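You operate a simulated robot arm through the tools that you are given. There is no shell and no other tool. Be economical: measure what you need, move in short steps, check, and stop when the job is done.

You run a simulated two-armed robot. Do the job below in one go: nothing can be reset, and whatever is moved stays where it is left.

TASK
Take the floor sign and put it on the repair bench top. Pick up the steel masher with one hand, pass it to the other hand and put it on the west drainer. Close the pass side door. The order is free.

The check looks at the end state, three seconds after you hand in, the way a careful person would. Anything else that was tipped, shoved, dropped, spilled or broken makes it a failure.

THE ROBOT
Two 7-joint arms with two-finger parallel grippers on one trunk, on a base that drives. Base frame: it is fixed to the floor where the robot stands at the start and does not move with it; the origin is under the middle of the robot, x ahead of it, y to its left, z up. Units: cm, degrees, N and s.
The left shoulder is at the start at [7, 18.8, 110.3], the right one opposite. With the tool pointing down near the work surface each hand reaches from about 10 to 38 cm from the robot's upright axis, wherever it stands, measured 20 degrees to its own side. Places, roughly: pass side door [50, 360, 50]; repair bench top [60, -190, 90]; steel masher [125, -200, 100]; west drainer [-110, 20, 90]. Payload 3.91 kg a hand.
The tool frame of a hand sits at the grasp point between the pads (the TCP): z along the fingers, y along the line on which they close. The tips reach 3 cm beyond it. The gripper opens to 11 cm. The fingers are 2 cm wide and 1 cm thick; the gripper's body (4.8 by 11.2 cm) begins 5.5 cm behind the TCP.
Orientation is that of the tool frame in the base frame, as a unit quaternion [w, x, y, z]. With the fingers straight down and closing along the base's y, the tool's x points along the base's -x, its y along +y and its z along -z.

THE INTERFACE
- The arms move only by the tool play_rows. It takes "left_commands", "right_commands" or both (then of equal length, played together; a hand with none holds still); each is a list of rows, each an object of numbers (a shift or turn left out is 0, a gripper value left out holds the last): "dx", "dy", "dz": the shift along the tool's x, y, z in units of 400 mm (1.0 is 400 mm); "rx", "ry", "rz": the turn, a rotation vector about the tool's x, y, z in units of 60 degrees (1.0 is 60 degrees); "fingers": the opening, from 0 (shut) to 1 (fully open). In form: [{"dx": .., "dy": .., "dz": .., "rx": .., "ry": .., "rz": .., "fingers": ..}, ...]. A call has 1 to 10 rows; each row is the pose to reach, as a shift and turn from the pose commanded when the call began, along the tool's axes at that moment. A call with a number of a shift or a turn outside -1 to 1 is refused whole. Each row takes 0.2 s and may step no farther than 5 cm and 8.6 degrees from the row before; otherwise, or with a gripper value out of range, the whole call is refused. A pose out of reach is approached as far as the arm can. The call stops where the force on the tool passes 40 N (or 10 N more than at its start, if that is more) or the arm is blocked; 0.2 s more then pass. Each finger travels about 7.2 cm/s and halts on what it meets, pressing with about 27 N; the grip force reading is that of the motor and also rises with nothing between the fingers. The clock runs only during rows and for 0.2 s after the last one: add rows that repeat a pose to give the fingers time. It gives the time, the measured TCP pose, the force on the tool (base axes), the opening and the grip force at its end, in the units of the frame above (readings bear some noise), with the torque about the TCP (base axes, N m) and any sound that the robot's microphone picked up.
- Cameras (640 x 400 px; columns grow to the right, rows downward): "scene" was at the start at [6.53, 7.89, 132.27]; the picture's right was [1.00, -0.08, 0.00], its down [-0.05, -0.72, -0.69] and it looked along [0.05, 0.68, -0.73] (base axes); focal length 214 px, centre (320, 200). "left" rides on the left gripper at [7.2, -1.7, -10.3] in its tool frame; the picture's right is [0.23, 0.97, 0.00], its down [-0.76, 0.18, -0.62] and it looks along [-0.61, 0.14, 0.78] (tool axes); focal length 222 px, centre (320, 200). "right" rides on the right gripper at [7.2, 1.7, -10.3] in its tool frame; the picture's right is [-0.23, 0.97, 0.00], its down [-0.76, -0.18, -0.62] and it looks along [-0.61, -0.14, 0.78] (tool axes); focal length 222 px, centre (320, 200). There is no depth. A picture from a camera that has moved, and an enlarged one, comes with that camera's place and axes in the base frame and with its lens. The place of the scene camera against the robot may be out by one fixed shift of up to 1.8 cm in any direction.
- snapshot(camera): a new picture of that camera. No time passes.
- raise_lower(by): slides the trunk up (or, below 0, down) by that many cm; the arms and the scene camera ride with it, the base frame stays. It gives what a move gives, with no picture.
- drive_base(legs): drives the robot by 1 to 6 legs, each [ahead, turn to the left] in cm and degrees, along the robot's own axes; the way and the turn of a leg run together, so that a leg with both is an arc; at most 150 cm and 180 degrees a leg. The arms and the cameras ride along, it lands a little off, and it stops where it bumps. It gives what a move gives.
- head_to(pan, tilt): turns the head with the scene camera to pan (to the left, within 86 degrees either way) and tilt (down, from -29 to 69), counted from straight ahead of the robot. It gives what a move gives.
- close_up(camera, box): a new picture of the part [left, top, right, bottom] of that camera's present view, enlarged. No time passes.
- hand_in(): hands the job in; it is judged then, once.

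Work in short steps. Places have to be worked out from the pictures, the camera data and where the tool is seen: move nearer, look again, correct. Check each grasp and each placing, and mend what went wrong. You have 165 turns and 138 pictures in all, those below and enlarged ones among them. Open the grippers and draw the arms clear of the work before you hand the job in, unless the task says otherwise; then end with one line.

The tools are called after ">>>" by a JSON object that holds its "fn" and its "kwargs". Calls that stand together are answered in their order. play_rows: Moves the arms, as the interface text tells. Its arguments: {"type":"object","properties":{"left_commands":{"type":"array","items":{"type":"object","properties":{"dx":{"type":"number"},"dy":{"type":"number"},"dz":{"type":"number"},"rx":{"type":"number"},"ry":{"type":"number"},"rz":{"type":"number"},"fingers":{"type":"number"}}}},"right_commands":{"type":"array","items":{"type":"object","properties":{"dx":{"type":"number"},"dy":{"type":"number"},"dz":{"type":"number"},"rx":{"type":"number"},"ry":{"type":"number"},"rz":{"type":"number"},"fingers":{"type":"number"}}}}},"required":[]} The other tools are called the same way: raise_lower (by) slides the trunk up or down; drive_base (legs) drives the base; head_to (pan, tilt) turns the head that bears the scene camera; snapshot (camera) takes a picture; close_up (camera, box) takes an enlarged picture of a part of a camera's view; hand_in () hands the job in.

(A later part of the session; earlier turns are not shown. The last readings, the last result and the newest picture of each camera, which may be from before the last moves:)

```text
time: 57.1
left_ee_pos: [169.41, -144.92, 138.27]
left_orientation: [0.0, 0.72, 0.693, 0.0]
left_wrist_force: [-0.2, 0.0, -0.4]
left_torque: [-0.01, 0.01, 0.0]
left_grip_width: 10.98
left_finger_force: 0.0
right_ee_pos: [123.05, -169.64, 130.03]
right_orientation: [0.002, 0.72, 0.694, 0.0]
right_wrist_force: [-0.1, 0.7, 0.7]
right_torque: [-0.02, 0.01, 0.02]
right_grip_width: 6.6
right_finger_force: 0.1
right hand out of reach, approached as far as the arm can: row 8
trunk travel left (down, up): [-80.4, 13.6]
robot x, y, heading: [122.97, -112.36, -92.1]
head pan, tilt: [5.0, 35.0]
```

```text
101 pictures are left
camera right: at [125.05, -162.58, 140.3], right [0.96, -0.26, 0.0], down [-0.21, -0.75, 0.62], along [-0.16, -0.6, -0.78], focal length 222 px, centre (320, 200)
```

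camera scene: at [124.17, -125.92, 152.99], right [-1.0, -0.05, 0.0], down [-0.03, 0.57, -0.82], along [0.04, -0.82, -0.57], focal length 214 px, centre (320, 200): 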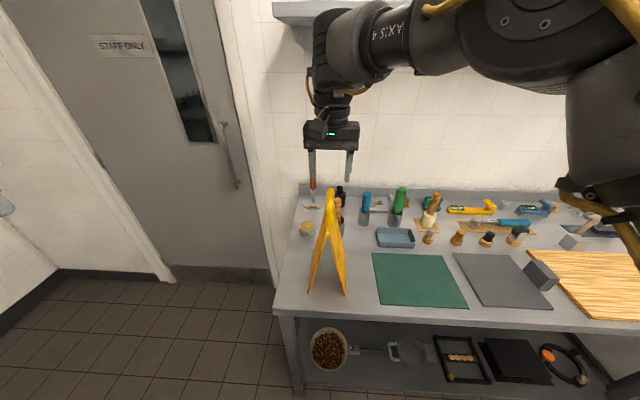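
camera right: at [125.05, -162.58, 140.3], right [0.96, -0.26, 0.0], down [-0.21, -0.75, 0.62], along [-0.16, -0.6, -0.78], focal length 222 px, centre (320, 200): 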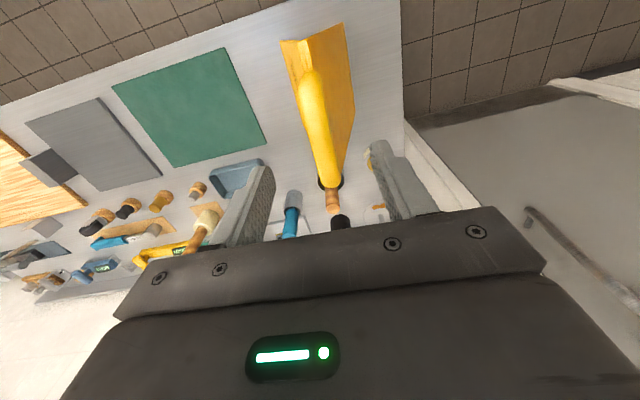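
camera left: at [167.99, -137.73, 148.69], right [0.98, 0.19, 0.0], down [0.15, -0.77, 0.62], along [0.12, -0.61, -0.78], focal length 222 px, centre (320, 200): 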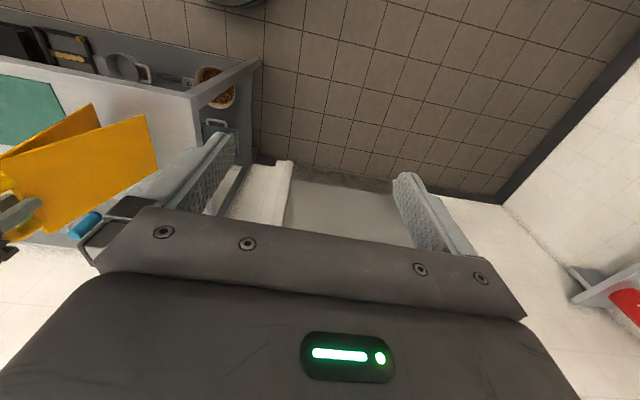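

The sign stands free. I raise, back off, and pull the right hand in.

>>> {"fn": "raise_lower", "kwargs": {"by": 10}}

>>> {"fn": "drive_base", "kwargs": {"legs": [[-27, 0]]}}

>>> {"fn": "play_rows", "kwargs": {"right_commands": [{"dx": 0.1}, {"dx": 0.2, "dy": -0.1}, {"dx": 0.3, "dy": -0.2}, {"dx": 0.35, "dy": -0.3}]}}

>>> {"fn": "head_to", "kwargs": {"pan": 60, "tilt": 25}}

>>> {"fn": "snapshot", "kwargs": {"camera": "scene"}}

```text
time: 58.5
left_ee_pos: [169.31, -144.9, 148.36]
left_orientation: [0.0, 0.72, 0.694, -0.001]
left_wrist_force: [0.7, -0.5, -0.4]
left_torque: [0.02, 0.0, 0.0]
left_grip_width: 11.0
left_finger_force: 0.1
right_ee_pos: [123.19, -169.7, 139.98]
right_orientation: [0.001, 0.72, 0.694, 0.0]
right_wrist_force: [-0.4, 0.0, 0.2]
right_torque: [0.0, 0.01, -0.02]
right_grip_width: 6.57
right_finger_force: 0.1
trunk travel left (down, up): [-90.4, 3.6]
robot x, y, heading: [122.92, -112.0, -92.1]
head pan, tilt: [5.0, 35.0]
```

```text
time: 60.4
left_ee_pos: [170.35, -118.36, 148.3]
left_orientation: [-0.001, 0.72, 0.694, 0.002]
left_wrist_force: [-0.7, 0.1, 0.4]
left_torque: [0.03, -0.02, -0.03]
left_grip_width: 10.98
left_finger_force: 0.0
right_ee_pos: [124.04, -143.06, 139.89]
right_orientation: [0.0, 0.72, 0.694, 0.001]
right_wrist_force: [0.7, -0.8, -0.7]
right_torque: [0.01, 0.01, 0.0]
right_grip_width: 6.59
right_finger_force: 0.1
trunk travel left (down, up): [-90.4, 3.6]
robot x, y, heading: [124.15, -85.23, -92.3]
head pan, tilt: [5.0, 35.0]
```

```text
refused: row 2 steps farther than a row can; nothing moved
```

```text
time: 61.6
left_ee_pos: [170.39, -118.03, 148.33]
left_orientation: [0.0, 0.72, 0.694, 0.001]
left_wrist_force: [-0.1, 0.5, -0.4]
left_torque: [0.03, 0.01, -0.01]
left_grip_width: 11.0
left_finger_force: 0.1
right_ee_pos: [124.09, -142.73, 140.02]
right_orientation: [0.001, 0.721, 0.693, 0.0]
right_wrist_force: [0.4, -1.0, 0.1]
right_torque: [0.01, 0.03, 0.04]
right_grip_width: 6.6
right_finger_force: 0.0
trunk travel left (down, up): [-90.4, 3.6]
robot x, y, heading: [123.9, -85.22, -92.6]
head pan, tilt: [60.0, 25.0]
```

```text
100 pictures are left
camera scene: at [132.5, -95.23, 164.54], right [-0.53, -0.85, 0.0], down [-0.36, 0.23, -0.91], along [0.77, -0.48, -0.42], focal length 214 px, centre (320, 200)
```

scene: 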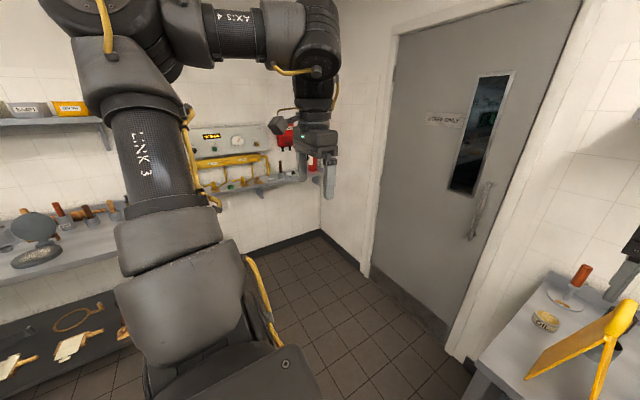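

There is open floor east of the bench out to x≈350. I pull the right hand in with legal steps, then circle to the bench's east end.

>>> {"fn": "play_rows", "kwargs": {"right_commands": [{"dx": 0.08, "dy": -0.06}, {"dx": 0.16, "dy": -0.12}, {"dx": 0.24, "dy": -0.18}, {"dx": 0.32, "dy": -0.24}, {"dx": 0.4, "dy": -0.3}]}}

>>> {"fn": "drive_base", "kwargs": {"legs": [[0, 50], [144, 0], [0, 110], [0, 113]]}}

>>> {"fn": "head_to", "kwargs": {"pan": 0, "tilt": 30}}

>>> {"fn": "snapshot", "kwargs": {"camera": "scene"}}

```text
time: 62.8
left_ee_pos: [169.99, -117.72, 148.48]
left_orientation: [0.0, 0.72, 0.694, 0.0]
left_wrist_force: [-0.3, 0.2, 0.1]
left_torque: [0.0, -0.03, 0.01]
left_grip_width: 11.02
left_finger_force: 0.1
right_ee_pos: [112.44, -126.26, 139.88]
right_orientation: [0.003, 0.72, 0.693, 0.0]
right_wrist_force: [0.0, 0.3, 0.4]
right_torque: [0.02, -0.05, 0.04]
right_grip_width: 6.59
right_finger_force: 0.2
trunk travel left (down, up): [-90.4, 3.6]
robot x, y, heading: [123.92, -84.87, -92.0]
head pan, tilt: [60.0, 25.0]
```

```text
time: 80.7
left_ee_pos: [196.86, -217.07, 143.58]
left_orientation: [0.024, 0.986, -0.155, 0.054]
left_wrist_force: [-27.7, 60.9, -23.3]
left_torque: [1.26, -0.27, -1.96]
left_grip_width: 8.74
left_finger_force: 0.0
right_ee_pos: [200.76, -159.62, 139.66]
right_orientation: [-0.03, 0.998, -0.031, -0.04]
right_wrist_force: [-0.4, 0.8, -0.1]
right_torque: [-0.05, -0.11, -0.02]
right_grip_width: 6.61
right_finger_force: 0.0
trunk travel left (down, up): [-90.4, 3.6]
robot x, y, heading: [228.3, -177.63, 162.7]
head pan, tilt: [60.0, 25.0]
stopped in leg 4: the robot was blocked; the commanded pose is now the measured one
```

```text
time: 82.0
left_ee_pos: [197.61, -217.15, 144.22]
left_orientation: [0.022, 0.987, -0.152, 0.043]
left_wrist_force: [-26.1, 82.3, 41.7]
left_torque: [-3.79, -0.27, -1.82]
left_grip_width: 8.45
left_finger_force: 0.0
right_ee_pos: [202.5, -160.68, 142.08]
right_orientation: [0.002, 0.995, -0.072, -0.066]
right_wrist_force: [-0.8, 0.4, -0.5]
right_torque: [-0.01, 0.03, 0.01]
right_grip_width: 6.6
right_finger_force: 0.1
trunk travel left (down, up): [-90.4, 3.6]
robot x, y, heading: [228.53, -177.32, 162.8]
head pan, tilt: [0.0, 30.0]
```

```text
99 pictures are left
camera scene: at [218.47, -161.18, 164.03], right [0.28, 0.96, -0.08], down [0.46, -0.2, -0.86], along [-0.84, 0.2, -0.5], focal length 214 px, centre (320, 200)
```

scene: 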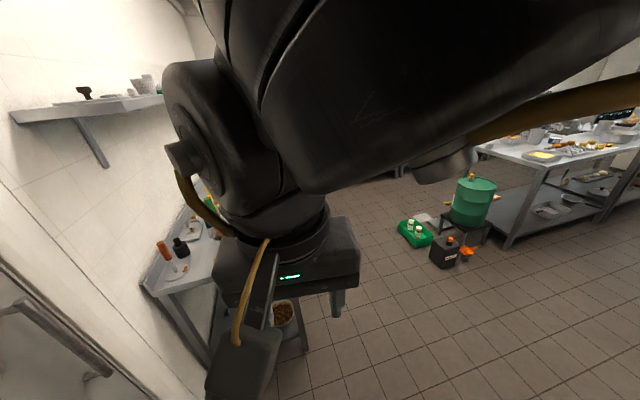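

The left hand met the wall as the robot turned and is pressing on it. I turn back at once to relieve it.

>>> {"fn": "drive_base", "kwargs": {"legs": [[0, -25]]}}

>>> {"fn": "snapshot", "kwargs": {"camera": "left"}}

>>> {"fn": "snapshot", "kwargs": {"camera": "scene"}}

```text
time: 82.7
left_ee_pos: [182.12, -215.53, 135.37]
left_orientation: [0.045, 0.946, -0.286, 0.146]
left_wrist_force: [1.5, 1.4, 1.4]
left_torque: [-0.13, 0.12, -0.08]
left_grip_width: 10.98
left_finger_force: 0.0
right_ee_pos: [198.87, -155.53, 144.06]
right_orientation: [-0.003, 0.983, -0.182, 0.025]
right_wrist_force: [2.6, 2.8, -0.3]
right_torque: [-0.18, 0.18, 0.04]
right_grip_width: 6.62
right_finger_force: 0.1
trunk travel left (down, up): [-90.4, 3.6]
robot x, y, heading: [219.28, -172.57, 142.1]
head pan, tilt: [0.0, 30.0]
stopped in leg 1: the robot was blocked; the commanded pose is now the measured one
```

```text
98 pictures are left
camera left: at [186.31, -216.09, 147.44], right [-0.36, -0.93, 0.07], down [-0.86, 0.36, 0.37], along [-0.37, 0.07, -0.93], focal length 222 px, centre (320, 200)
```

left: 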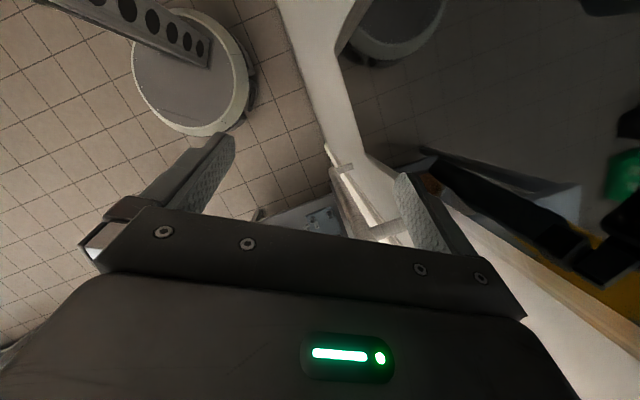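

```text
97 pictures are left
camera scene: at [217.49, -156.38, 164.33], right [-0.04, 1.0, -0.08], down [0.45, -0.06, -0.89], along [-0.89, -0.07, -0.45], focal length 214 px, centre (320, 200)
```

scene: 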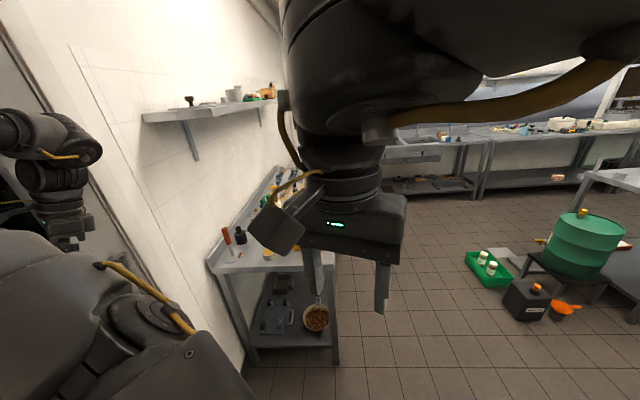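

The readings disagree with each other after this bump. I take a settled reading before moving further.

>>> {"fn": "head_to", "kwargs": {"pan": 60, "tilt": 35}}

>>> {"fn": "snapshot", "kwargs": {"camera": "scene"}}

>>> {"fn": "snapshot", "kwargs": {"camera": "right"}}

```text
time: 84.0
left_ee_pos: [166.99, -216.99, 134.77]
left_orientation: [0.031, 0.961, -0.27, -0.049]
left_wrist_force: [26.9, 139.7, -45.4]
left_torque: [-4.01, -2.25, -0.45]
left_grip_width: 8.44
left_finger_force: 0.1
right_ee_pos: [182.57, -149.47, 143.51]
right_orientation: [-0.037, 0.969, -0.243, -0.024]
right_wrist_force: [15.0, 12.7, 10.3]
right_torque: [-1.01, 1.17, 0.6]
right_grip_width: 6.59
right_finger_force: 0.2
trunk travel left (down, up): [-90.4, 3.6]
robot x, y, heading: [215.86, -169.12, 135.3]
head pan, tilt: [60.0, 35.0]
```

```text
96 pictures are left
camera scene: at [200.27, -154.99, 161.83], right [-0.38, 0.92, -0.09], down [0.68, 0.21, -0.7], along [-0.62, -0.33, -0.71], focal length 214 px, centre (320, 200)
```

scene: 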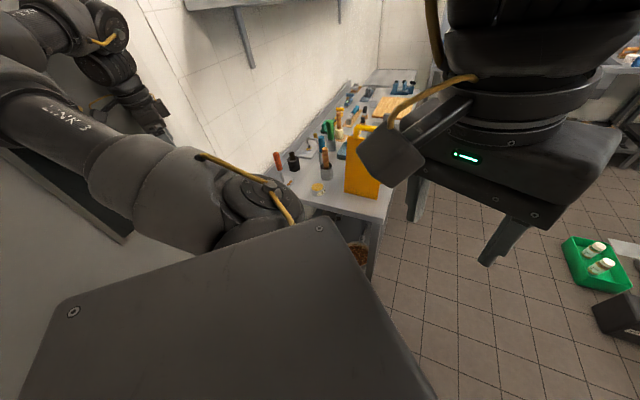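

```text
95 pictures are left
camera right: at [188.32, -155.32, 153.06], right [-0.66, -0.75, -0.04], down [-0.57, 0.46, 0.68], along [-0.49, 0.47, -0.73], focal length 222 px, centre (320, 200)
```

right: 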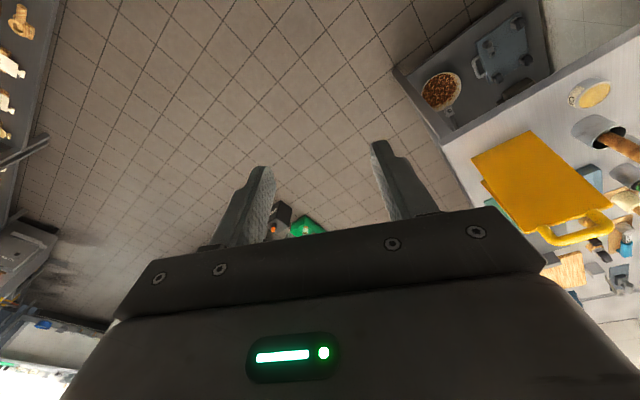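

The robot is leaning off the wall through its left hand. Driving ahead at heading 135° moves away from the wall with the bench still clear, so I do that.

>>> {"fn": "drive_base", "kwargs": {"legs": [[22, 0]]}}

>>> {"fn": "snapshot", "kwargs": {"camera": "scene"}}

```text
time: 84.8
left_ee_pos: [140.86, -201.93, 118.5]
left_orientation: [-0.176, 0.85, -0.485, -0.111]
left_wrist_force: [-3.4, 9.2, -6.9]
left_torque: [-0.42, -0.24, -0.18]
left_grip_width: 10.99
left_finger_force: 0.1
right_ee_pos: [175.98, -145.04, 150.83]
right_orientation: [0.007, 0.872, -0.481, -0.091]
right_wrist_force: [4.2, 1.5, -14.8]
right_torque: [0.13, 0.56, 0.04]
right_grip_width: 6.59
right_finger_force: 0.0
trunk travel left (down, up): [-90.4, 3.6]
robot x, y, heading: [207.55, -155.06, 105.5]
head pan, tilt: [60.0, 35.0]
stopped in leg 1: the robot was blocked; the commanded pose is now the measured one
```

```text
94 pictures are left
camera scene: at [193.78, -147.19, 160.21], right [0.2, 0.98, 0.0], down [0.81, -0.17, -0.56], along [-0.55, 0.11, -0.83], focal length 214 px, centre (320, 200)
```

scene: 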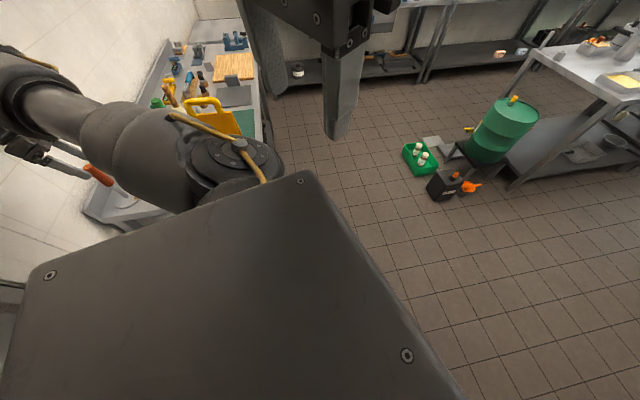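

The left hand has swung near the bench end at z≈118. I look with the left camera before anything else.

>>> {"fn": "snapshot", "kwargs": {"camera": "left"}}

>>> {"fn": "snapshot", "kwargs": {"camera": "right"}}

>>> {"fn": "close_up", "kwargs": {"camera": "scene", "box": [0, 0, 300, 240]}}

```text
93 pictures are left
camera left: at [146.13, -210.84, 125.65], right [-0.72, -0.63, -0.27], down [-0.53, 0.26, 0.81], along [-0.44, 0.73, -0.52], focal length 222 px, centre (320, 200)
```

left: 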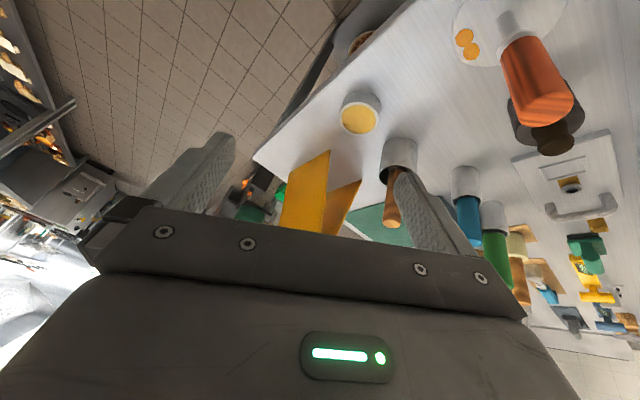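

```text
92 pictures are left
camera right: at [180.03, -152.91, 159.95], right [-0.93, -0.33, 0.13], down [-0.15, 0.69, 0.71], along [-0.33, 0.64, -0.69], focal length 222 px, centre (320, 200)
```

right: 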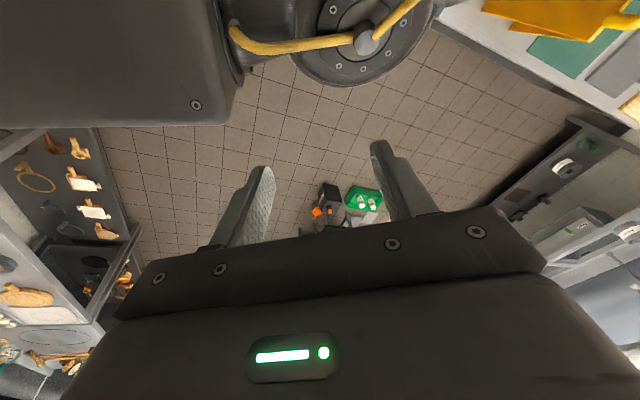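

```text
1.67 times, centred on (150, 120) of scene
camera zoom: at [193.78, -147.19, 160.21], right [0.2, 0.98, 0.0], down [0.81, -0.17, -0.56], along [-0.55, 0.11, -0.83], focal length 358 px, centre (603, 333)
```

zoom: 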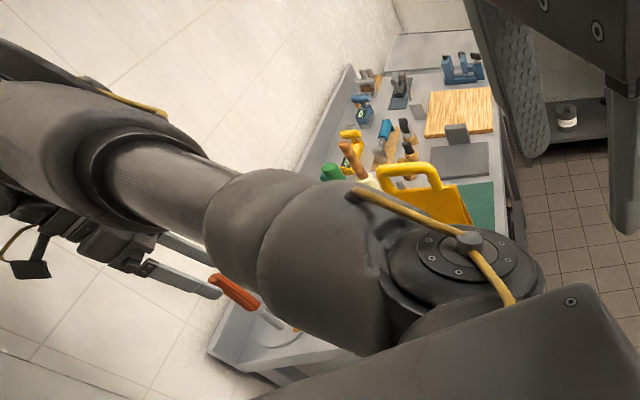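

Nothing has toppled. The left hand hovers close to the red handle, so I lift it 8 cm straight up and let things settle.

>>> {"fn": "play_rows", "kwargs": {"left_commands": [{"dx": -0.024, "dy": -0.013, "dz": -0.061}, {"dx": -0.048, "dy": -0.025, "dz": -0.122}, {"dx": -0.072, "dy": -0.038, "dz": -0.183}, {"dx": -0.072, "dy": -0.038, "dz": -0.183}]}}

>>> {"fn": "snapshot", "kwargs": {"camera": "scene"}}

>>> {"fn": "snapshot", "kwargs": {"camera": "left"}}

```text
time: 85.1
left_ee_pos: [142.28, -209.06, 120.41]
left_orientation: [-0.159, 0.855, -0.492, -0.042]
left_wrist_force: [0.8, -1.1, 2.3]
left_torque: [0.05, 0.07, 0.04]
left_grip_width: 11.0
left_finger_force: 0.0
right_ee_pos: [175.35, -149.85, 152.41]
right_orientation: [0.043, 0.85, -0.507, -0.134]
right_wrist_force: [-0.1, -0.8, -2.8]
right_torque: [0.04, 0.07, -0.01]
right_grip_width: 6.58
right_finger_force: 0.2
trunk travel left (down, up): [-90.4, 3.6]
robot x, y, heading: [208.36, -156.43, 107.4]
head pan, tilt: [60.0, 35.0]
stopped in row 1 (left hand): the arm was blocked; the commanded pose is now the measured one
```

```text
90 pictures are left
camera scene: at [187.53, -155.6, 161.68], right [0.46, 0.89, 0.08], down [0.68, -0.29, -0.68], along [-0.58, 0.36, -0.73], focal length 214 px, centre (320, 200)
```

scene: 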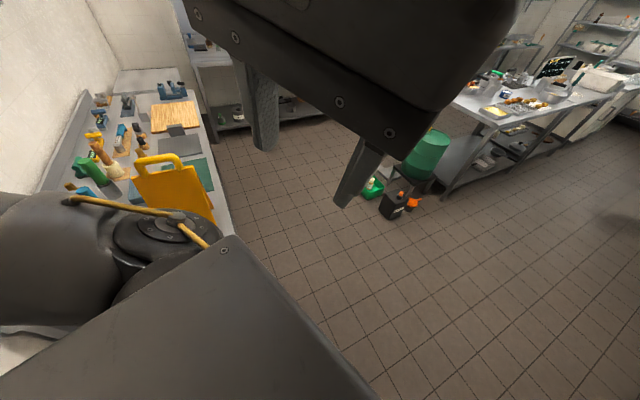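

```text
89 pictures are left
camera left: at [146.59, -217.35, 129.04], right [-0.72, -0.64, -0.28], down [-0.59, 0.35, 0.72], along [-0.37, 0.68, -0.63], focal length 222 px, centre (320, 200)
```

left: 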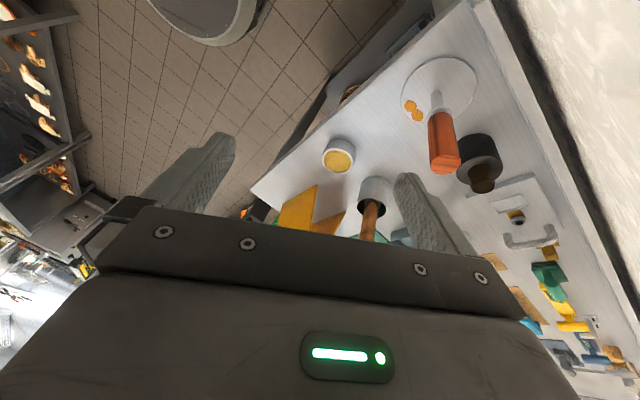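

The robot is rocking. I spend time settling by only moving the head, and view the left side.

>>> {"fn": "head_to", "kwargs": {"pan": 86, "tilt": 20}}

>>> {"fn": "snapshot", "kwargs": {"camera": "scene"}}

>>> {"fn": "snapshot", "kwargs": {"camera": "left"}}

```text
time: 86.0
left_ee_pos: [146.61, -203.75, 122.3]
left_orientation: [-0.146, 0.861, -0.479, -0.087]
left_wrist_force: [-1.4, 3.3, -3.0]
left_torque: [-0.19, -0.13, -0.04]
left_grip_width: 11.0
left_finger_force: 0.0
right_ee_pos: [180.23, -142.44, 149.52]
right_orientation: [0.016, 0.856, -0.507, -0.094]
right_wrist_force: [-2.1, 0.5, 0.1]
right_torque: [-0.17, -0.14, -0.04]
right_grip_width: 6.6
right_finger_force: 0.0
trunk travel left (down, up): [-90.4, 3.6]
robot x, y, heading: [208.18, -156.11, 107.7]
head pan, tilt: [85.9, 20.0]
```

```text
88 pictures are left
camera scene: at [196.75, -152.98, 163.42], right [-0.21, 0.98, 0.0], down [0.52, 0.11, -0.85], along [-0.83, -0.19, -0.53], focal length 214 px, centre (320, 200)
```

scene: 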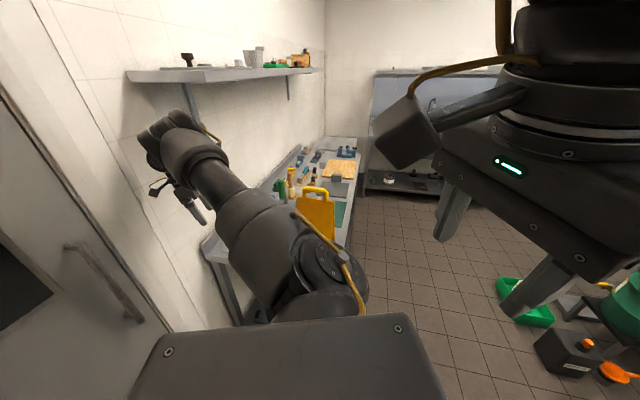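

```text
87 pictures are left
camera left: at [151.93, -211.97, 130.24], right [-0.71, -0.67, -0.23], down [-0.55, 0.31, 0.78], along [-0.45, 0.68, -0.58], focal length 222 px, centre (320, 200)
```

left: 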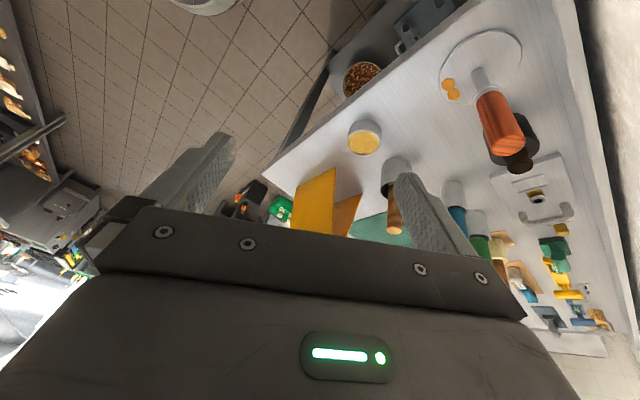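

It is settling with no contact. I move the left hand up 10 and east 10, away from the bench items.

>>> {"fn": "play_rows", "kwargs": {"left_commands": [{"dx": 0.015, "dy": -0.064, "dz": -0.06}, {"dx": 0.03, "dy": -0.128, "dz": -0.119}, {"dx": 0.044, "dy": -0.191, "dz": -0.178}, {"dx": 0.059, "dy": -0.255, "dz": -0.238}, {"dx": 0.059, "dy": -0.255, "dz": -0.238}]}}

>>> {"fn": "snapshot", "kwargs": {"camera": "scene"}}

```text
time: 86.5
left_ee_pos: [148.81, -199.32, 125.13]
left_orientation: [-0.194, 0.799, -0.568, -0.032]
left_wrist_force: [-0.6, 1.0, 0.0]
left_torque: [0.0, -0.02, -0.02]
left_grip_width: 11.0
left_finger_force: 0.1
left hand out of reach, approached as far as the arm can: row 2
right_ee_pos: [184.75, -140.16, 154.3]
right_orientation: [0.117, 0.814, -0.548, -0.154]
right_wrist_force: [-137.0, -10.8, -1.0]
right_torque: [1.34, -14.94, -11.28]
right_grip_width: 6.58
right_finger_force: 0.0
trunk travel left (down, up): [-90.4, 3.6]
robot x, y, heading: [208.3, -156.17, 108.2]
head pan, tilt: [85.9, 20.0]
stopped in row 2 (left hand): the arm was blocked; the commanded pose is now the measured one
```

```text
86 pictures are left
camera scene: at [191.97, -150.63, 165.29], right [0.27, 0.96, 0.02], down [0.37, -0.08, -0.92], along [-0.89, 0.26, -0.38], focal length 214 px, centre (320, 200)
```

scene: 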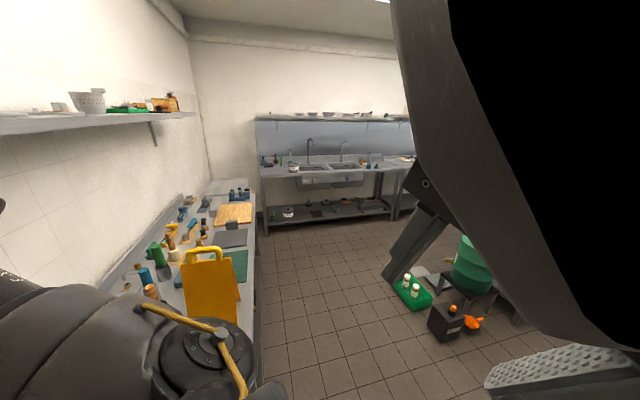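

The right hand now presses the head (137 N). I move it down and north, away from the head.

>>> {"fn": "play_rows", "kwargs": {"right_commands": [{"dx": -0.04, "dy": -0.036, "dz": 0.045}, {"dx": -0.08, "dy": -0.073, "dz": 0.09}, {"dx": -0.12, "dy": -0.11, "dz": 0.136}, {"dx": -0.16, "dy": -0.146, "dz": 0.181}, {"dx": -0.2, "dy": -0.183, "dz": 0.226}]}}

>>> {"fn": "snapshot", "kwargs": {"camera": "scene"}}

>>> {"fn": "snapshot", "kwargs": {"camera": "left"}}

```text
time: 86.9
left_ee_pos: [156.3, -195.09, 129.79]
left_orientation: [-0.152, 0.79, -0.591, -0.057]
left_wrist_force: [4.5, -6.9, 0.7]
left_torque: [0.61, 0.43, 0.24]
left_grip_width: 11.01
left_finger_force: 0.0
right_ee_pos: [196.9, -134.8, 153.96]
right_orientation: [0.13, 0.808, -0.547, -0.176]
right_wrist_force: [-122.4, 10.4, -16.0]
right_torque: [0.16, -11.77, -8.64]
right_grip_width: 6.62
right_finger_force: 0.1
trunk travel left (down, up): [-90.4, 3.6]
robot x, y, heading: [208.32, -156.04, 108.0]
head pan, tilt: [85.9, 20.0]
stopped in row 1 (left hand): the arm was blocked; the commanded pose is now the measured one
```

```text
85 pictures are left
camera scene: at [203.82, -146.72, 165.78], right [0.26, 0.97, -0.02], down [0.3, -0.1, -0.95], along [-0.92, 0.24, -0.31], focal length 214 px, centre (320, 200)
```

scene: 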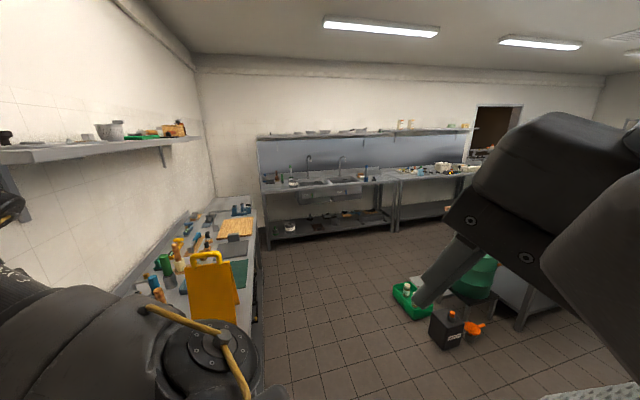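

```text
84 pictures are left
camera left: at [159.11, -204.4, 137.9], right [-0.86, -0.46, -0.23], down [-0.45, 0.46, 0.77], along [-0.24, 0.76, -0.6], focal length 222 px, centre (320, 200)
```

left: 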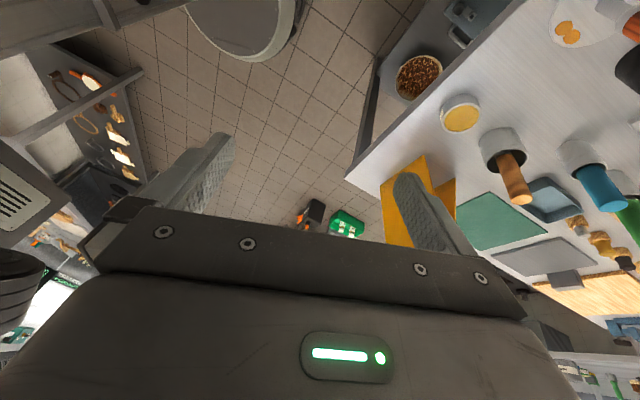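

The upper body still rocks. I let it settle with a tiny head move and read again.

>>> {"fn": "head_to", "kwargs": {"pan": 80, "tilt": 25}}

>>> {"fn": "head_to", "kwargs": {"pan": 84, "tilt": 25}}

>>> {"fn": "head_to", "kwargs": {"pan": 80, "tilt": 30}}

>>> {"fn": "snapshot", "kwargs": {"camera": "scene"}}

```text
time: 87.5
left_ee_pos: [143.61, -196.45, 122.68]
left_orientation: [-0.188, 0.759, -0.624, -0.006]
left_wrist_force: [-8.4, 7.2, -2.3]
left_torque: [-0.52, -0.69, -0.45]
left_grip_width: 10.98
left_finger_force: 0.0
right_ee_pos: [185.93, -139.46, 153.44]
right_orientation: [0.098, 0.825, -0.536, -0.153]
right_wrist_force: [1.8, -2.1, -1.3]
right_torque: [0.14, 0.19, -0.03]
right_grip_width: 6.57
right_finger_force: 0.0
trunk travel left (down, up): [-90.4, 3.6]
robot x, y, heading: [208.11, -155.94, 108.1]
head pan, tilt: [80.0, 25.0]
```

```text
time: 88.2
left_ee_pos: [154.55, -194.66, 128.25]
left_orientation: [-0.153, 0.771, -0.617, -0.051]
left_wrist_force: [2.2, -1.9, 1.5]
left_torque: [0.07, 0.21, 0.04]
left_grip_width: 11.01
left_finger_force: 0.2
right_ee_pos: [196.05, -135.71, 154.16]
right_orientation: [0.126, 0.817, -0.535, -0.174]
right_wrist_force: [-0.5, 0.2, 1.0]
right_torque: [-0.06, -0.06, 0.05]
right_grip_width: 6.61
right_finger_force: 0.1
trunk travel left (down, up): [-90.4, 3.6]
robot x, y, heading: [208.31, -155.81, 108.0]
head pan, tilt: [84.0, 25.0]
```

```text
time: 88.8
left_ee_pos: [146.11, -195.34, 123.53]
left_orientation: [-0.185, 0.752, -0.632, -0.023]
left_wrist_force: [-1.1, 1.6, -0.8]
left_torque: [-0.02, -0.14, -0.05]
left_grip_width: 10.97
left_finger_force: 0.1
right_ee_pos: [188.5, -138.5, 153.46]
right_orientation: [0.105, 0.822, -0.537, -0.158]
right_wrist_force: [0.2, -1.0, -0.5]
right_torque: [0.03, 0.14, -0.01]
right_grip_width: 6.61
right_finger_force: 0.0
trunk travel left (down, up): [-90.4, 3.6]
robot x, y, heading: [208.07, -156.23, 107.8]
head pan, tilt: [80.0, 30.0]
```

```text
83 pictures are left
camera scene: at [192.12, -154.71, 163.67], right [-0.14, 0.99, 0.01], down [0.53, 0.08, -0.84], along [-0.84, -0.11, -0.53], focal length 214 px, centre (320, 200)
```

scene: 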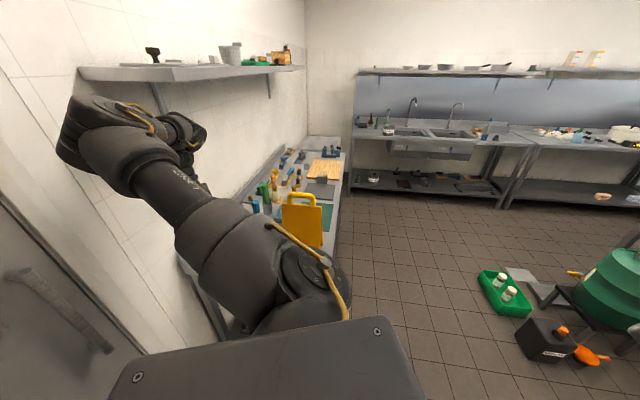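

The rocking is decaying and the forces are near zero. I give it a few more seconds.

>>> {"fn": "head_to", "kwargs": {"pan": 60, "tilt": 30}}

>>> {"fn": "head_to", "kwargs": {"pan": 80, "tilt": 30}}

>>> {"fn": "head_to", "kwargs": {"pan": 60, "tilt": 30}}

>>> {"fn": "head_to", "kwargs": {"pan": 80, "tilt": 35}}

>>> {"fn": "snapshot", "kwargs": {"camera": "scene"}}

>>> {"fn": "snapshot", "kwargs": {"camera": "left"}}

```text
time: 89.7
left_ee_pos: [150.49, -197.78, 125.9]
left_orientation: [-0.161, 0.784, -0.597, -0.048]
left_wrist_force: [-0.4, -0.6, -0.7]
left_torque: [0.04, -0.08, -0.01]
left_grip_width: 11.0
left_finger_force: 0.0
right_ee_pos: [189.63, -137.94, 153.6]
right_orientation: [0.109, 0.82, -0.539, -0.16]
right_wrist_force: [33.1, 75.4, 8.2]
right_torque: [-8.16, 2.68, 8.35]
right_grip_width: 6.6
right_finger_force: 0.0
trunk travel left (down, up): [-90.4, 3.6]
robot x, y, heading: [207.86, -156.08, 108.1]
head pan, tilt: [60.0, 30.0]
```

```text
time: 90.5
left_ee_pos: [151.61, -197.28, 126.55]
left_orientation: [-0.157, 0.784, -0.599, -0.05]
left_wrist_force: [-0.5, 0.0, 0.3]
left_torque: [0.07, 0.0, 0.02]
left_grip_width: 10.98
left_finger_force: 0.1
right_ee_pos: [191.01, -137.84, 153.49]
right_orientation: [0.113, 0.821, -0.535, -0.162]
right_wrist_force: [0.3, -0.1, 0.5]
right_torque: [0.02, -0.05, 0.01]
right_grip_width: 6.6
right_finger_force: 0.1
trunk travel left (down, up): [-90.4, 3.6]
robot x, y, heading: [208.02, -156.27, 107.9]
head pan, tilt: [80.0, 30.0]
```

```text
time: 91.3
left_ee_pos: [151.28, -197.23, 126.45]
left_orientation: [-0.158, 0.784, -0.599, -0.049]
left_wrist_force: [-0.2, -0.3, -1.5]
left_torque: [0.01, -0.02, -0.01]
left_grip_width: 11.01
left_finger_force: 0.0
right_ee_pos: [190.81, -137.49, 153.68]
right_orientation: [0.111, 0.821, -0.537, -0.162]
right_wrist_force: [36.3, 75.2, 4.0]
right_torque: [-7.76, 3.11, 8.53]
right_grip_width: 6.6
right_finger_force: 0.1
trunk travel left (down, up): [-90.4, 3.6]
robot x, y, heading: [208.5, -155.72, 108.0]
head pan, tilt: [60.0, 30.0]
```

```text
time: 92.2
left_ee_pos: [151.49, -197.15, 126.56]
left_orientation: [-0.156, 0.784, -0.599, -0.049]
left_wrist_force: [-0.6, 0.4, 0.0]
left_torque: [0.03, -0.02, -0.01]
left_grip_width: 11.01
left_finger_force: 0.1
right_ee_pos: [190.96, -137.73, 153.55]
right_orientation: [0.112, 0.821, -0.535, -0.163]
right_wrist_force: [-0.3, -0.6, -0.7]
right_torque: [-0.02, -0.02, 0.0]
right_grip_width: 6.6
right_finger_force: 0.1
trunk travel left (down, up): [-90.4, 3.6]
robot x, y, heading: [207.97, -155.75, 107.9]
head pan, tilt: [80.0, 35.0]
```

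```text
82 pictures are left
camera scene: at [198.5, -152.63, 162.96], right [-0.14, 0.99, 0.0], down [0.57, 0.08, -0.82], along [-0.81, -0.11, -0.57], focal length 214 px, centre (320, 200)
```

scene: 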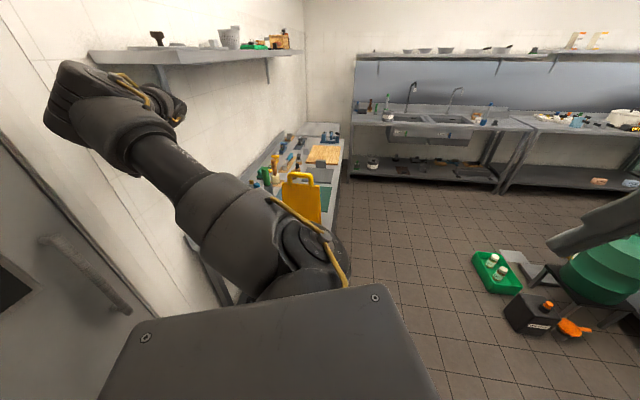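

```text
81 pictures are left
camera left: at [154.0, -206.48, 134.75], right [-0.87, -0.44, -0.24], down [-0.45, 0.47, 0.76], along [-0.22, 0.77, -0.6], focal length 222 px, centre (320, 200)
```

left: 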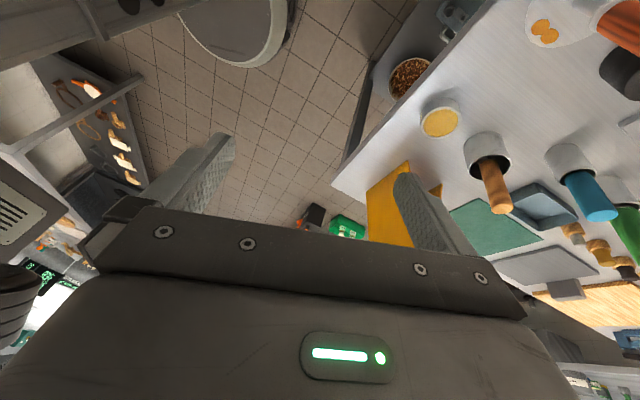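

All is settled and nothing is touched. I draw the left hand 15 cm east and 5 up, away from the bench.

>>> {"fn": "play_rows", "kwargs": {"left_commands": [{"dx": 0.018, "dy": -0.095, "dz": -0.019}, {"dx": 0.036, "dy": -0.19, "dz": -0.038}, {"dx": 0.054, "dy": -0.285, "dz": -0.057}, {"dx": 0.071, "dy": -0.38, "dz": -0.077}]}}

```text
time: 93.2
left_ee_pos: [162.64, -204.11, 134.95]
left_orientation: [-0.161, 0.784, -0.597, -0.049]
left_wrist_force: [-0.4, -0.6, 0.1]
left_torque: [0.02, 0.03, 0.02]
left_grip_width: 10.99
left_finger_force: 0.0
left hand out of reach, approached as far as the arm can: row 1, 2, 3, 4
right_ee_pos: [191.47, -137.45, 153.63]
right_orientation: [0.114, 0.82, -0.536, -0.163]
right_wrist_force: [0.1, 0.0, -0.1]
right_torque: [0.01, 0.06, -0.01]
right_grip_width: 6.6
right_finger_force: 0.1
trunk travel left (down, up): [-90.4, 3.6]
robot x, y, heading: [208.25, -156.02, 107.8]
head pan, tilt: [80.0, 35.0]
```

The hand is behind the shoulder's good range. I bring it 15 cm north and 5 east.

>>> {"fn": "play_rows", "kwargs": {"left_commands": [{"dx": -0.078, "dy": -0.052, "dz": 0.033}, {"dx": -0.155, "dy": -0.104, "dz": 0.065}, {"dx": -0.232, "dy": -0.155, "dz": 0.098}, {"dx": -0.31, "dy": -0.207, "dz": 0.13}]}}

>>> {"fn": "snapshot", "kwargs": {"camera": "scene"}}

```text
time: 94.2
left_ee_pos: [162.02, -199.49, 142.03]
left_orientation: [-0.164, 0.785, -0.596, -0.047]
left_wrist_force: [-1.1, 0.6, -0.8]
left_torque: [-0.04, 0.03, 0.0]
left_grip_width: 11.0
left_finger_force: 0.1
left hand out of reach, approached as far as the arm can: row 1, 2, 3, 4
right_ee_pos: [191.17, -137.33, 153.43]
right_orientation: [0.114, 0.821, -0.536, -0.162]
right_wrist_force: [0.0, 0.7, -0.5]
right_torque: [-0.02, 0.03, 0.04]
right_grip_width: 6.62
right_finger_force: 0.1
trunk travel left (down, up): [-90.4, 3.6]
robot x, y, heading: [208.08, -156.12, 108.1]
head pan, tilt: [80.0, 35.0]
```

```text
80 pictures are left
camera scene: at [198.63, -152.36, 162.96], right [-0.14, 0.99, 0.0], down [0.57, 0.08, -0.82], along [-0.81, -0.12, -0.57], focal length 214 px, centre (320, 200)
```

scene: 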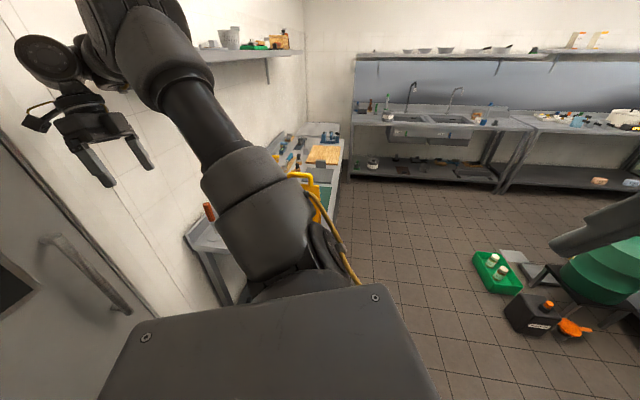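

Turning right swings the left arm north in an arc of radius ≤63 cm (x ≥145), so it stays clear of the bench. I turn right 100°.

>>> {"fn": "drive_base", "kwargs": {"legs": [[0, -50], [0, -50]]}}

>>> {"fn": "snapshot", "kwargs": {"camera": "scene"}}

```text
time: 99.1
left_ee_pos: [173.23, -102.85, 141.93]
left_orientation: [0.143, -0.046, 0.984, -0.095]
left_wrist_force: [0.7, 0.1, -0.2]
left_torque: [-0.01, 0.01, 0.0]
left_grip_width: 11.01
left_finger_force: 0.0
right_ee_pos: [229.06, -142.44, 153.62]
right_orientation: [0.052, -0.115, 0.973, 0.191]
right_wrist_force: [-0.3, -0.7, -0.5]
right_torque: [0.03, 0.0, 0.0]
right_grip_width: 6.61
right_finger_force: 0.0
trunk travel left (down, up): [-90.4, 3.6]
robot x, y, heading: [208.42, -155.95, 7.9]
head pan, tilt: [80.0, 35.0]
```

```text
79 pictures are left
camera scene: at [214.26, -146.55, 162.97], right [1.0, -0.04, 0.0], down [-0.02, -0.57, -0.82], along [0.03, 0.82, -0.57], focal length 214 px, centre (320, 200)
```

scene: 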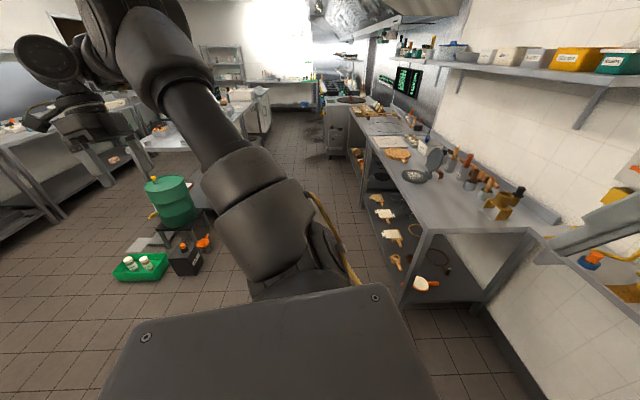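

In open space now. I restore both tool orientations to straight down and bring the hands forward to normal positions.

>>> {"fn": "play_rows", "kwargs": {"left_commands": [{"dx": -0.108, "dy": 0.008, "dz": 0.03, "rx": -0.066, "ry": 0.086, "rz": -0.014}, {"dx": -0.216, "dy": 0.016, "dz": 0.06, "rx": -0.133, "ry": 0.173, "rz": -0.028}, {"dx": -0.324, "dy": 0.024, "dz": 0.089, "rx": -0.2, "ry": 0.26, "rz": -0.042}, {"dx": -0.432, "dy": 0.032, "dz": 0.118, "rx": -0.2, "ry": 0.26, "rz": -0.042}, {"dx": -0.54, "dy": 0.04, "dz": 0.148, "rx": -0.2, "ry": 0.26, "rz": -0.042}], "right_commands": [{"dx": -0.05, "dy": -0.03, "dz": 0.064, "rx": 0.12, "ry": 0.042, "rz": 0.03}, {"dx": -0.1, "dy": -0.06, "dz": 0.128, "rx": 0.24, "ry": 0.084, "rz": 0.06}, {"dx": -0.15, "dy": -0.09, "dz": 0.19, "rx": 0.36, "ry": 0.126, "rz": 0.092}, {"dx": -0.21, "dy": -0.12, "dz": 0.257, "rx": 0.36, "ry": 0.126, "rz": 0.092}, {"dx": -0.21, "dy": -0.12, "dz": 0.257, "rx": 0.36, "ry": 0.126, "rz": 0.092}]}}

```text
time: 100.3
left_ee_pos: [186.96, -88.15, 153.34]
left_orientation: [0.0, -0.069, 0.998, -0.005]
left_wrist_force: [-0.9, 0.0, 0.1]
left_torque: [0.01, 0.07, -0.01]
left_grip_width: 11.0
left_finger_force: 0.0
left hand out of reach, approached as far as the arm can: row 1, 2, 3, 4, 5
right_ee_pos: [239.59, -141.29, 143.36]
right_orientation: [-0.002, -0.069, 0.998, 0.0]
right_wrist_force: [0.3, 0.2, -0.1]
right_torque: [0.0, 0.02, 0.01]
right_grip_width: 6.58
right_finger_force: 0.0
trunk travel left (down, up): [-90.4, 3.6]
robot x, y, heading: [208.37, -156.16, 8.0]
head pan, tilt: [80.0, 35.0]
```

Orientations are restored. I bring the left hand forward and inward, and the right one to its own side.

>>> {"fn": "play_rows", "kwargs": {"left_commands": [{"dx": -0.1, "dy": -0.04}, {"dx": -0.2, "dy": -0.08}, {"dx": -0.3, "dy": -0.12}, {"dx": -0.4, "dy": -0.16}, {"dx": -0.5, "dy": -0.2}, {"dx": -0.6, "dy": -0.24}, {"dx": -0.7, "dy": -0.28}, {"dx": -0.8, "dy": -0.32}, {"dx": -0.9, "dy": -0.37}, {"dx": -0.9, "dy": -0.37}], "right_commands": [{"dx": -0.02, "dy": -0.06, "dz": 0.02}, {"dx": -0.04, "dy": -0.12, "dz": 0.04}, {"dx": -0.06, "dy": -0.18, "dz": 0.06}, {"dx": -0.08, "dy": -0.24, "dz": 0.09}, {"dx": -0.1, "dy": -0.3, "dz": 0.11}, {"dx": -0.12, "dy": -0.36, "dz": 0.13}, {"dx": -0.14, "dy": -0.42, "dz": 0.15}, {"dx": -0.16, "dy": -0.48, "dz": 0.17}, {"dx": -0.175, "dy": -0.55, "dz": 0.2}, {"dx": -0.175, "dy": -0.55, "dz": 0.2}]}}

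>>> {"fn": "snapshot", "kwargs": {"camera": "scene"}}

```text
time: 102.5
left_ee_pos: [215.87, -80.59, 153.6]
left_orientation: [0.0, -0.068, 0.998, -0.004]
left_wrist_force: [0.1, -0.3, -0.3]
left_torque: [0.0, 0.0, 0.0]
left_grip_width: 10.99
left_finger_force: 0.0
left hand out of reach, approached as far as the arm can: row 1, 2, 3, 4, 5, 6, 7, 8, 9, 10
right_ee_pos: [249.07, -162.23, 135.66]
right_orientation: [0.0, -0.07, 0.998, 0.0]
right_wrist_force: [0.4, 0.3, 0.7]
right_torque: [-0.01, 0.0, -0.02]
right_grip_width: 6.61
right_finger_force: 0.0
trunk travel left (down, up): [-90.4, 3.6]
robot x, y, heading: [208.15, -156.39, 7.9]
head pan, tilt: [80.0, 35.0]
```

```text
78 pictures are left
camera scene: at [214.3, -146.62, 162.98], right [1.0, -0.04, 0.0], down [-0.02, -0.57, -0.82], along [0.03, 0.82, -0.57], focal length 214 px, centre (320, 200)
```

scene: 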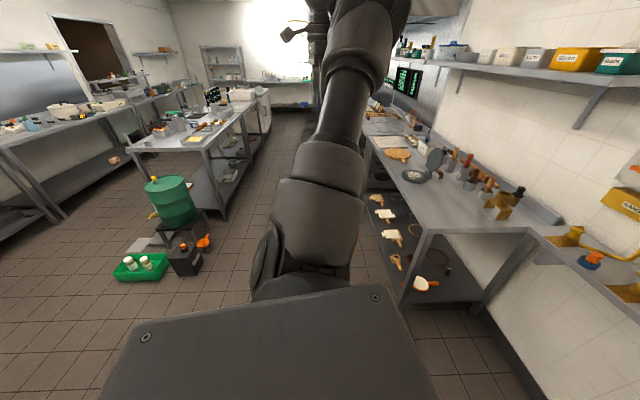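

I keep nudging the left hand: 10 cm down and a little inward.

>>> {"fn": "play_rows", "kwargs": {"left_commands": [{"dy": -0.08, "dz": 0.05}, {"dy": -0.16, "dz": 0.1}, {"dy": -0.24, "dz": 0.15}, {"dy": -0.32, "dz": 0.2}, {"dy": -0.4, "dz": 0.25}, {"dy": -0.4, "dz": 0.25}]}}

```text
time: 103.9
left_ee_pos: [215.86, -80.6, 153.74]
left_orientation: [0.0, -0.068, 0.998, -0.003]
left_wrist_force: [-0.6, 0.5, 1.1]
left_torque: [0.02, -0.01, 0.02]
left_grip_width: 11.01
left_finger_force: 0.1
left hand out of reach, approached as far as the arm can: row 1, 2, 3, 4, 5, 6
right_ee_pos: [249.05, -161.97, 135.61]
right_orientation: [-0.001, -0.069, 0.998, 0.001]
right_wrist_force: [-0.2, 0.2, -0.4]
right_torque: [0.0, 0.03, 0.02]
right_grip_width: 6.59
right_finger_force: 0.0
trunk travel left (down, up): [-90.4, 3.6]
robot x, y, heading: [208.22, -156.13, 7.7]
head pan, tilt: [80.0, 35.0]
```

The arm seems caught in a local limit. I probe a different direction: straight down with some backing outward.

>>> {"fn": "play_rows", "kwargs": {"left_commands": [{"dy": 0.1}, {"dy": 0.2}, {"dy": 0.3, "dz": 0.05}, {"dy": 0.4, "dz": 0.1}, {"dy": 0.4, "dz": 0.2}, {"dy": 0.4, "dz": 0.3}, {"dy": 0.4, "dz": 0.4}]}}

>>> {"fn": "head_to", "kwargs": {"pan": 84, "tilt": 0}}

>>> {"fn": "snapshot", "kwargs": {"camera": "scene"}}

```text
time: 105.5
left_ee_pos: [213.55, -64.63, 137.88]
left_orientation: [0.001, -0.068, 0.998, 0.001]
left_wrist_force: [0.0, 0.2, -0.2]
left_torque: [-0.01, 0.02, 0.02]
left_grip_width: 11.01
left_finger_force: 0.1
left hand out of reach, approached as far as the arm can: row 4
right_ee_pos: [248.93, -162.17, 135.76]
right_orientation: [0.0, -0.069, 0.998, 0.0]
right_wrist_force: [0.0, -0.1, 0.0]
right_torque: [0.01, 0.0, -0.01]
right_grip_width: 6.62
right_finger_force: 0.0
trunk travel left (down, up): [-90.4, 3.6]
robot x, y, heading: [207.97, -155.9, 7.8]
head pan, tilt: [80.0, 35.0]
```

```text
time: 106.5
left_ee_pos: [213.78, -64.57, 138.03]
left_orientation: [0.0, -0.068, 0.998, 0.0]
left_wrist_force: [0.0, 0.1, 0.2]
left_torque: [0.02, 0.03, 0.04]
left_grip_width: 10.97
left_finger_force: 0.0
right_ee_pos: [249.15, -162.09, 135.61]
right_orientation: [0.0, -0.069, 0.998, 0.0]
right_wrist_force: [0.1, -0.3, 0.0]
right_torque: [-0.02, -0.02, 0.03]
right_grip_width: 6.56
right_finger_force: 0.2
trunk travel left (down, up): [-90.4, 3.6]
robot x, y, heading: [208.14, -155.81, 8.1]
head pan, tilt: [84.0, 0.0]
```

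```text
77 pictures are left
camera scene: at [213.75, -146.38, 168.58], right [1.0, 0.03, 0.0], down [0.0, 0.0, -1.0], along [-0.03, 1.0, 0.0], focal length 214 px, centre (320, 200)
```

scene: 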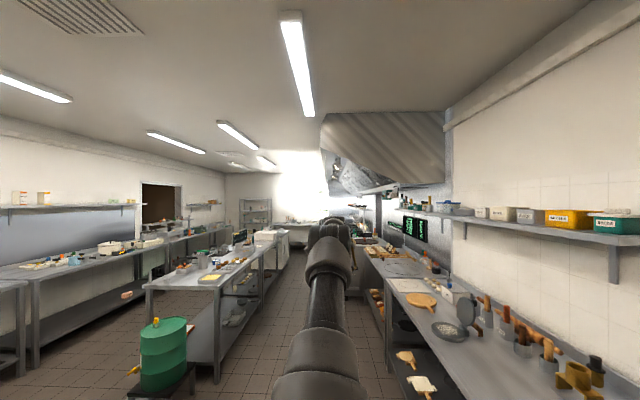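

It moves again from the extended pose. I swing it around the front at extended radius: forward 34, inward 26, down 10.

>>> {"fn": "play_rows", "kwargs": {"left_commands": [{"dx": -0.094, "dy": -0.03, "dz": 0.028}, {"dx": -0.189, "dy": -0.08, "dz": 0.056}, {"dx": -0.283, "dy": -0.14, "dz": 0.083}, {"dx": -0.378, "dy": -0.21, "dz": 0.111}, {"dx": -0.45, "dy": -0.28, "dz": 0.139}, {"dx": -0.52, "dy": -0.36, "dz": 0.167}, {"dx": -0.58, "dy": -0.44, "dz": 0.194}, {"dx": -0.65, "dy": -0.52, "dz": 0.222}, {"dx": -0.72, "dy": -0.6, "dz": 0.25}, {"dx": -0.78, "dy": -0.68, "dz": 0.25}]}}

```text
time: 108.7
left_ee_pos: [248.72, -87.76, 128.02]
left_orientation: [-0.001, -0.069, 0.998, 0.002]
left_wrist_force: [0.0, -0.1, 0.5]
left_torque: [0.01, 0.01, -0.01]
left_grip_width: 11.0
left_finger_force: 0.1
right_ee_pos: [249.24, -162.26, 135.47]
right_orientation: [0.0, -0.069, 0.998, 0.001]
right_wrist_force: [0.3, -0.3, -0.3]
right_torque: [0.05, 0.04, -0.01]
right_grip_width: 6.61
right_finger_force: 0.1
trunk travel left (down, up): [-90.4, 3.6]
robot x, y, heading: [208.0, -155.84, 7.9]
head pan, tilt: [84.0, 0.0]
```

That works. I continue inward to a compact pose.

>>> {"fn": "play_rows", "kwargs": {"left_commands": [{"dx": 0.037, "dy": -0.084}, {"dx": 0.075, "dy": -0.168}, {"dx": 0.112, "dy": -0.25}, {"dx": 0.15, "dy": -0.335}, {"dx": 0.187, "dy": -0.42}, {"dx": 0.225, "dy": -0.5}, {"dx": 0.262, "dy": -0.585}, {"dx": 0.3, "dy": -0.67}]}}

>>> {"fn": "snapshot", "kwargs": {"camera": "scene"}}

```text
time: 110.5
left_ee_pos: [239.99, -116.13, 127.99]
left_orientation: [-0.001, -0.068, 0.998, 0.001]
left_wrist_force: [0.8, 0.0, -0.1]
left_torque: [0.02, -0.03, -0.04]
left_grip_width: 11.0
left_finger_force: 0.1
right_ee_pos: [249.14, -162.28, 135.61]
right_orientation: [0.0, -0.069, 0.998, 0.001]
right_wrist_force: [-0.3, -1.1, 1.3]
right_torque: [0.05, 0.01, -0.01]
right_grip_width: 6.6
right_finger_force: 0.1
trunk travel left (down, up): [-90.4, 3.6]
robot x, y, heading: [207.84, -156.21, 7.8]
head pan, tilt: [84.0, 0.0]
```

```text
76 pictures are left
camera scene: at [213.68, -146.66, 168.6], right [1.0, 0.03, 0.0], down [0.0, 0.0, -1.0], along [-0.03, 1.0, 0.0], focal length 214 px, centre (320, 200)
```

scene: 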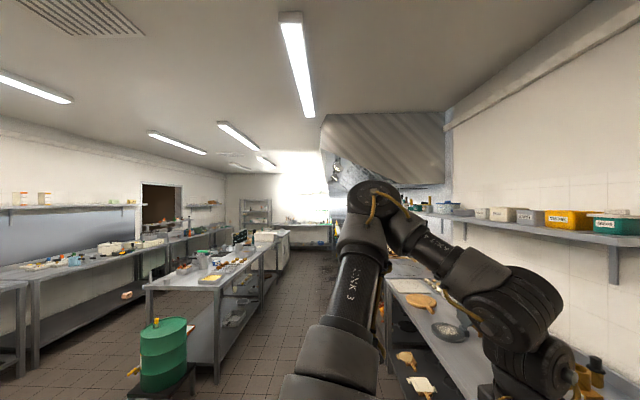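

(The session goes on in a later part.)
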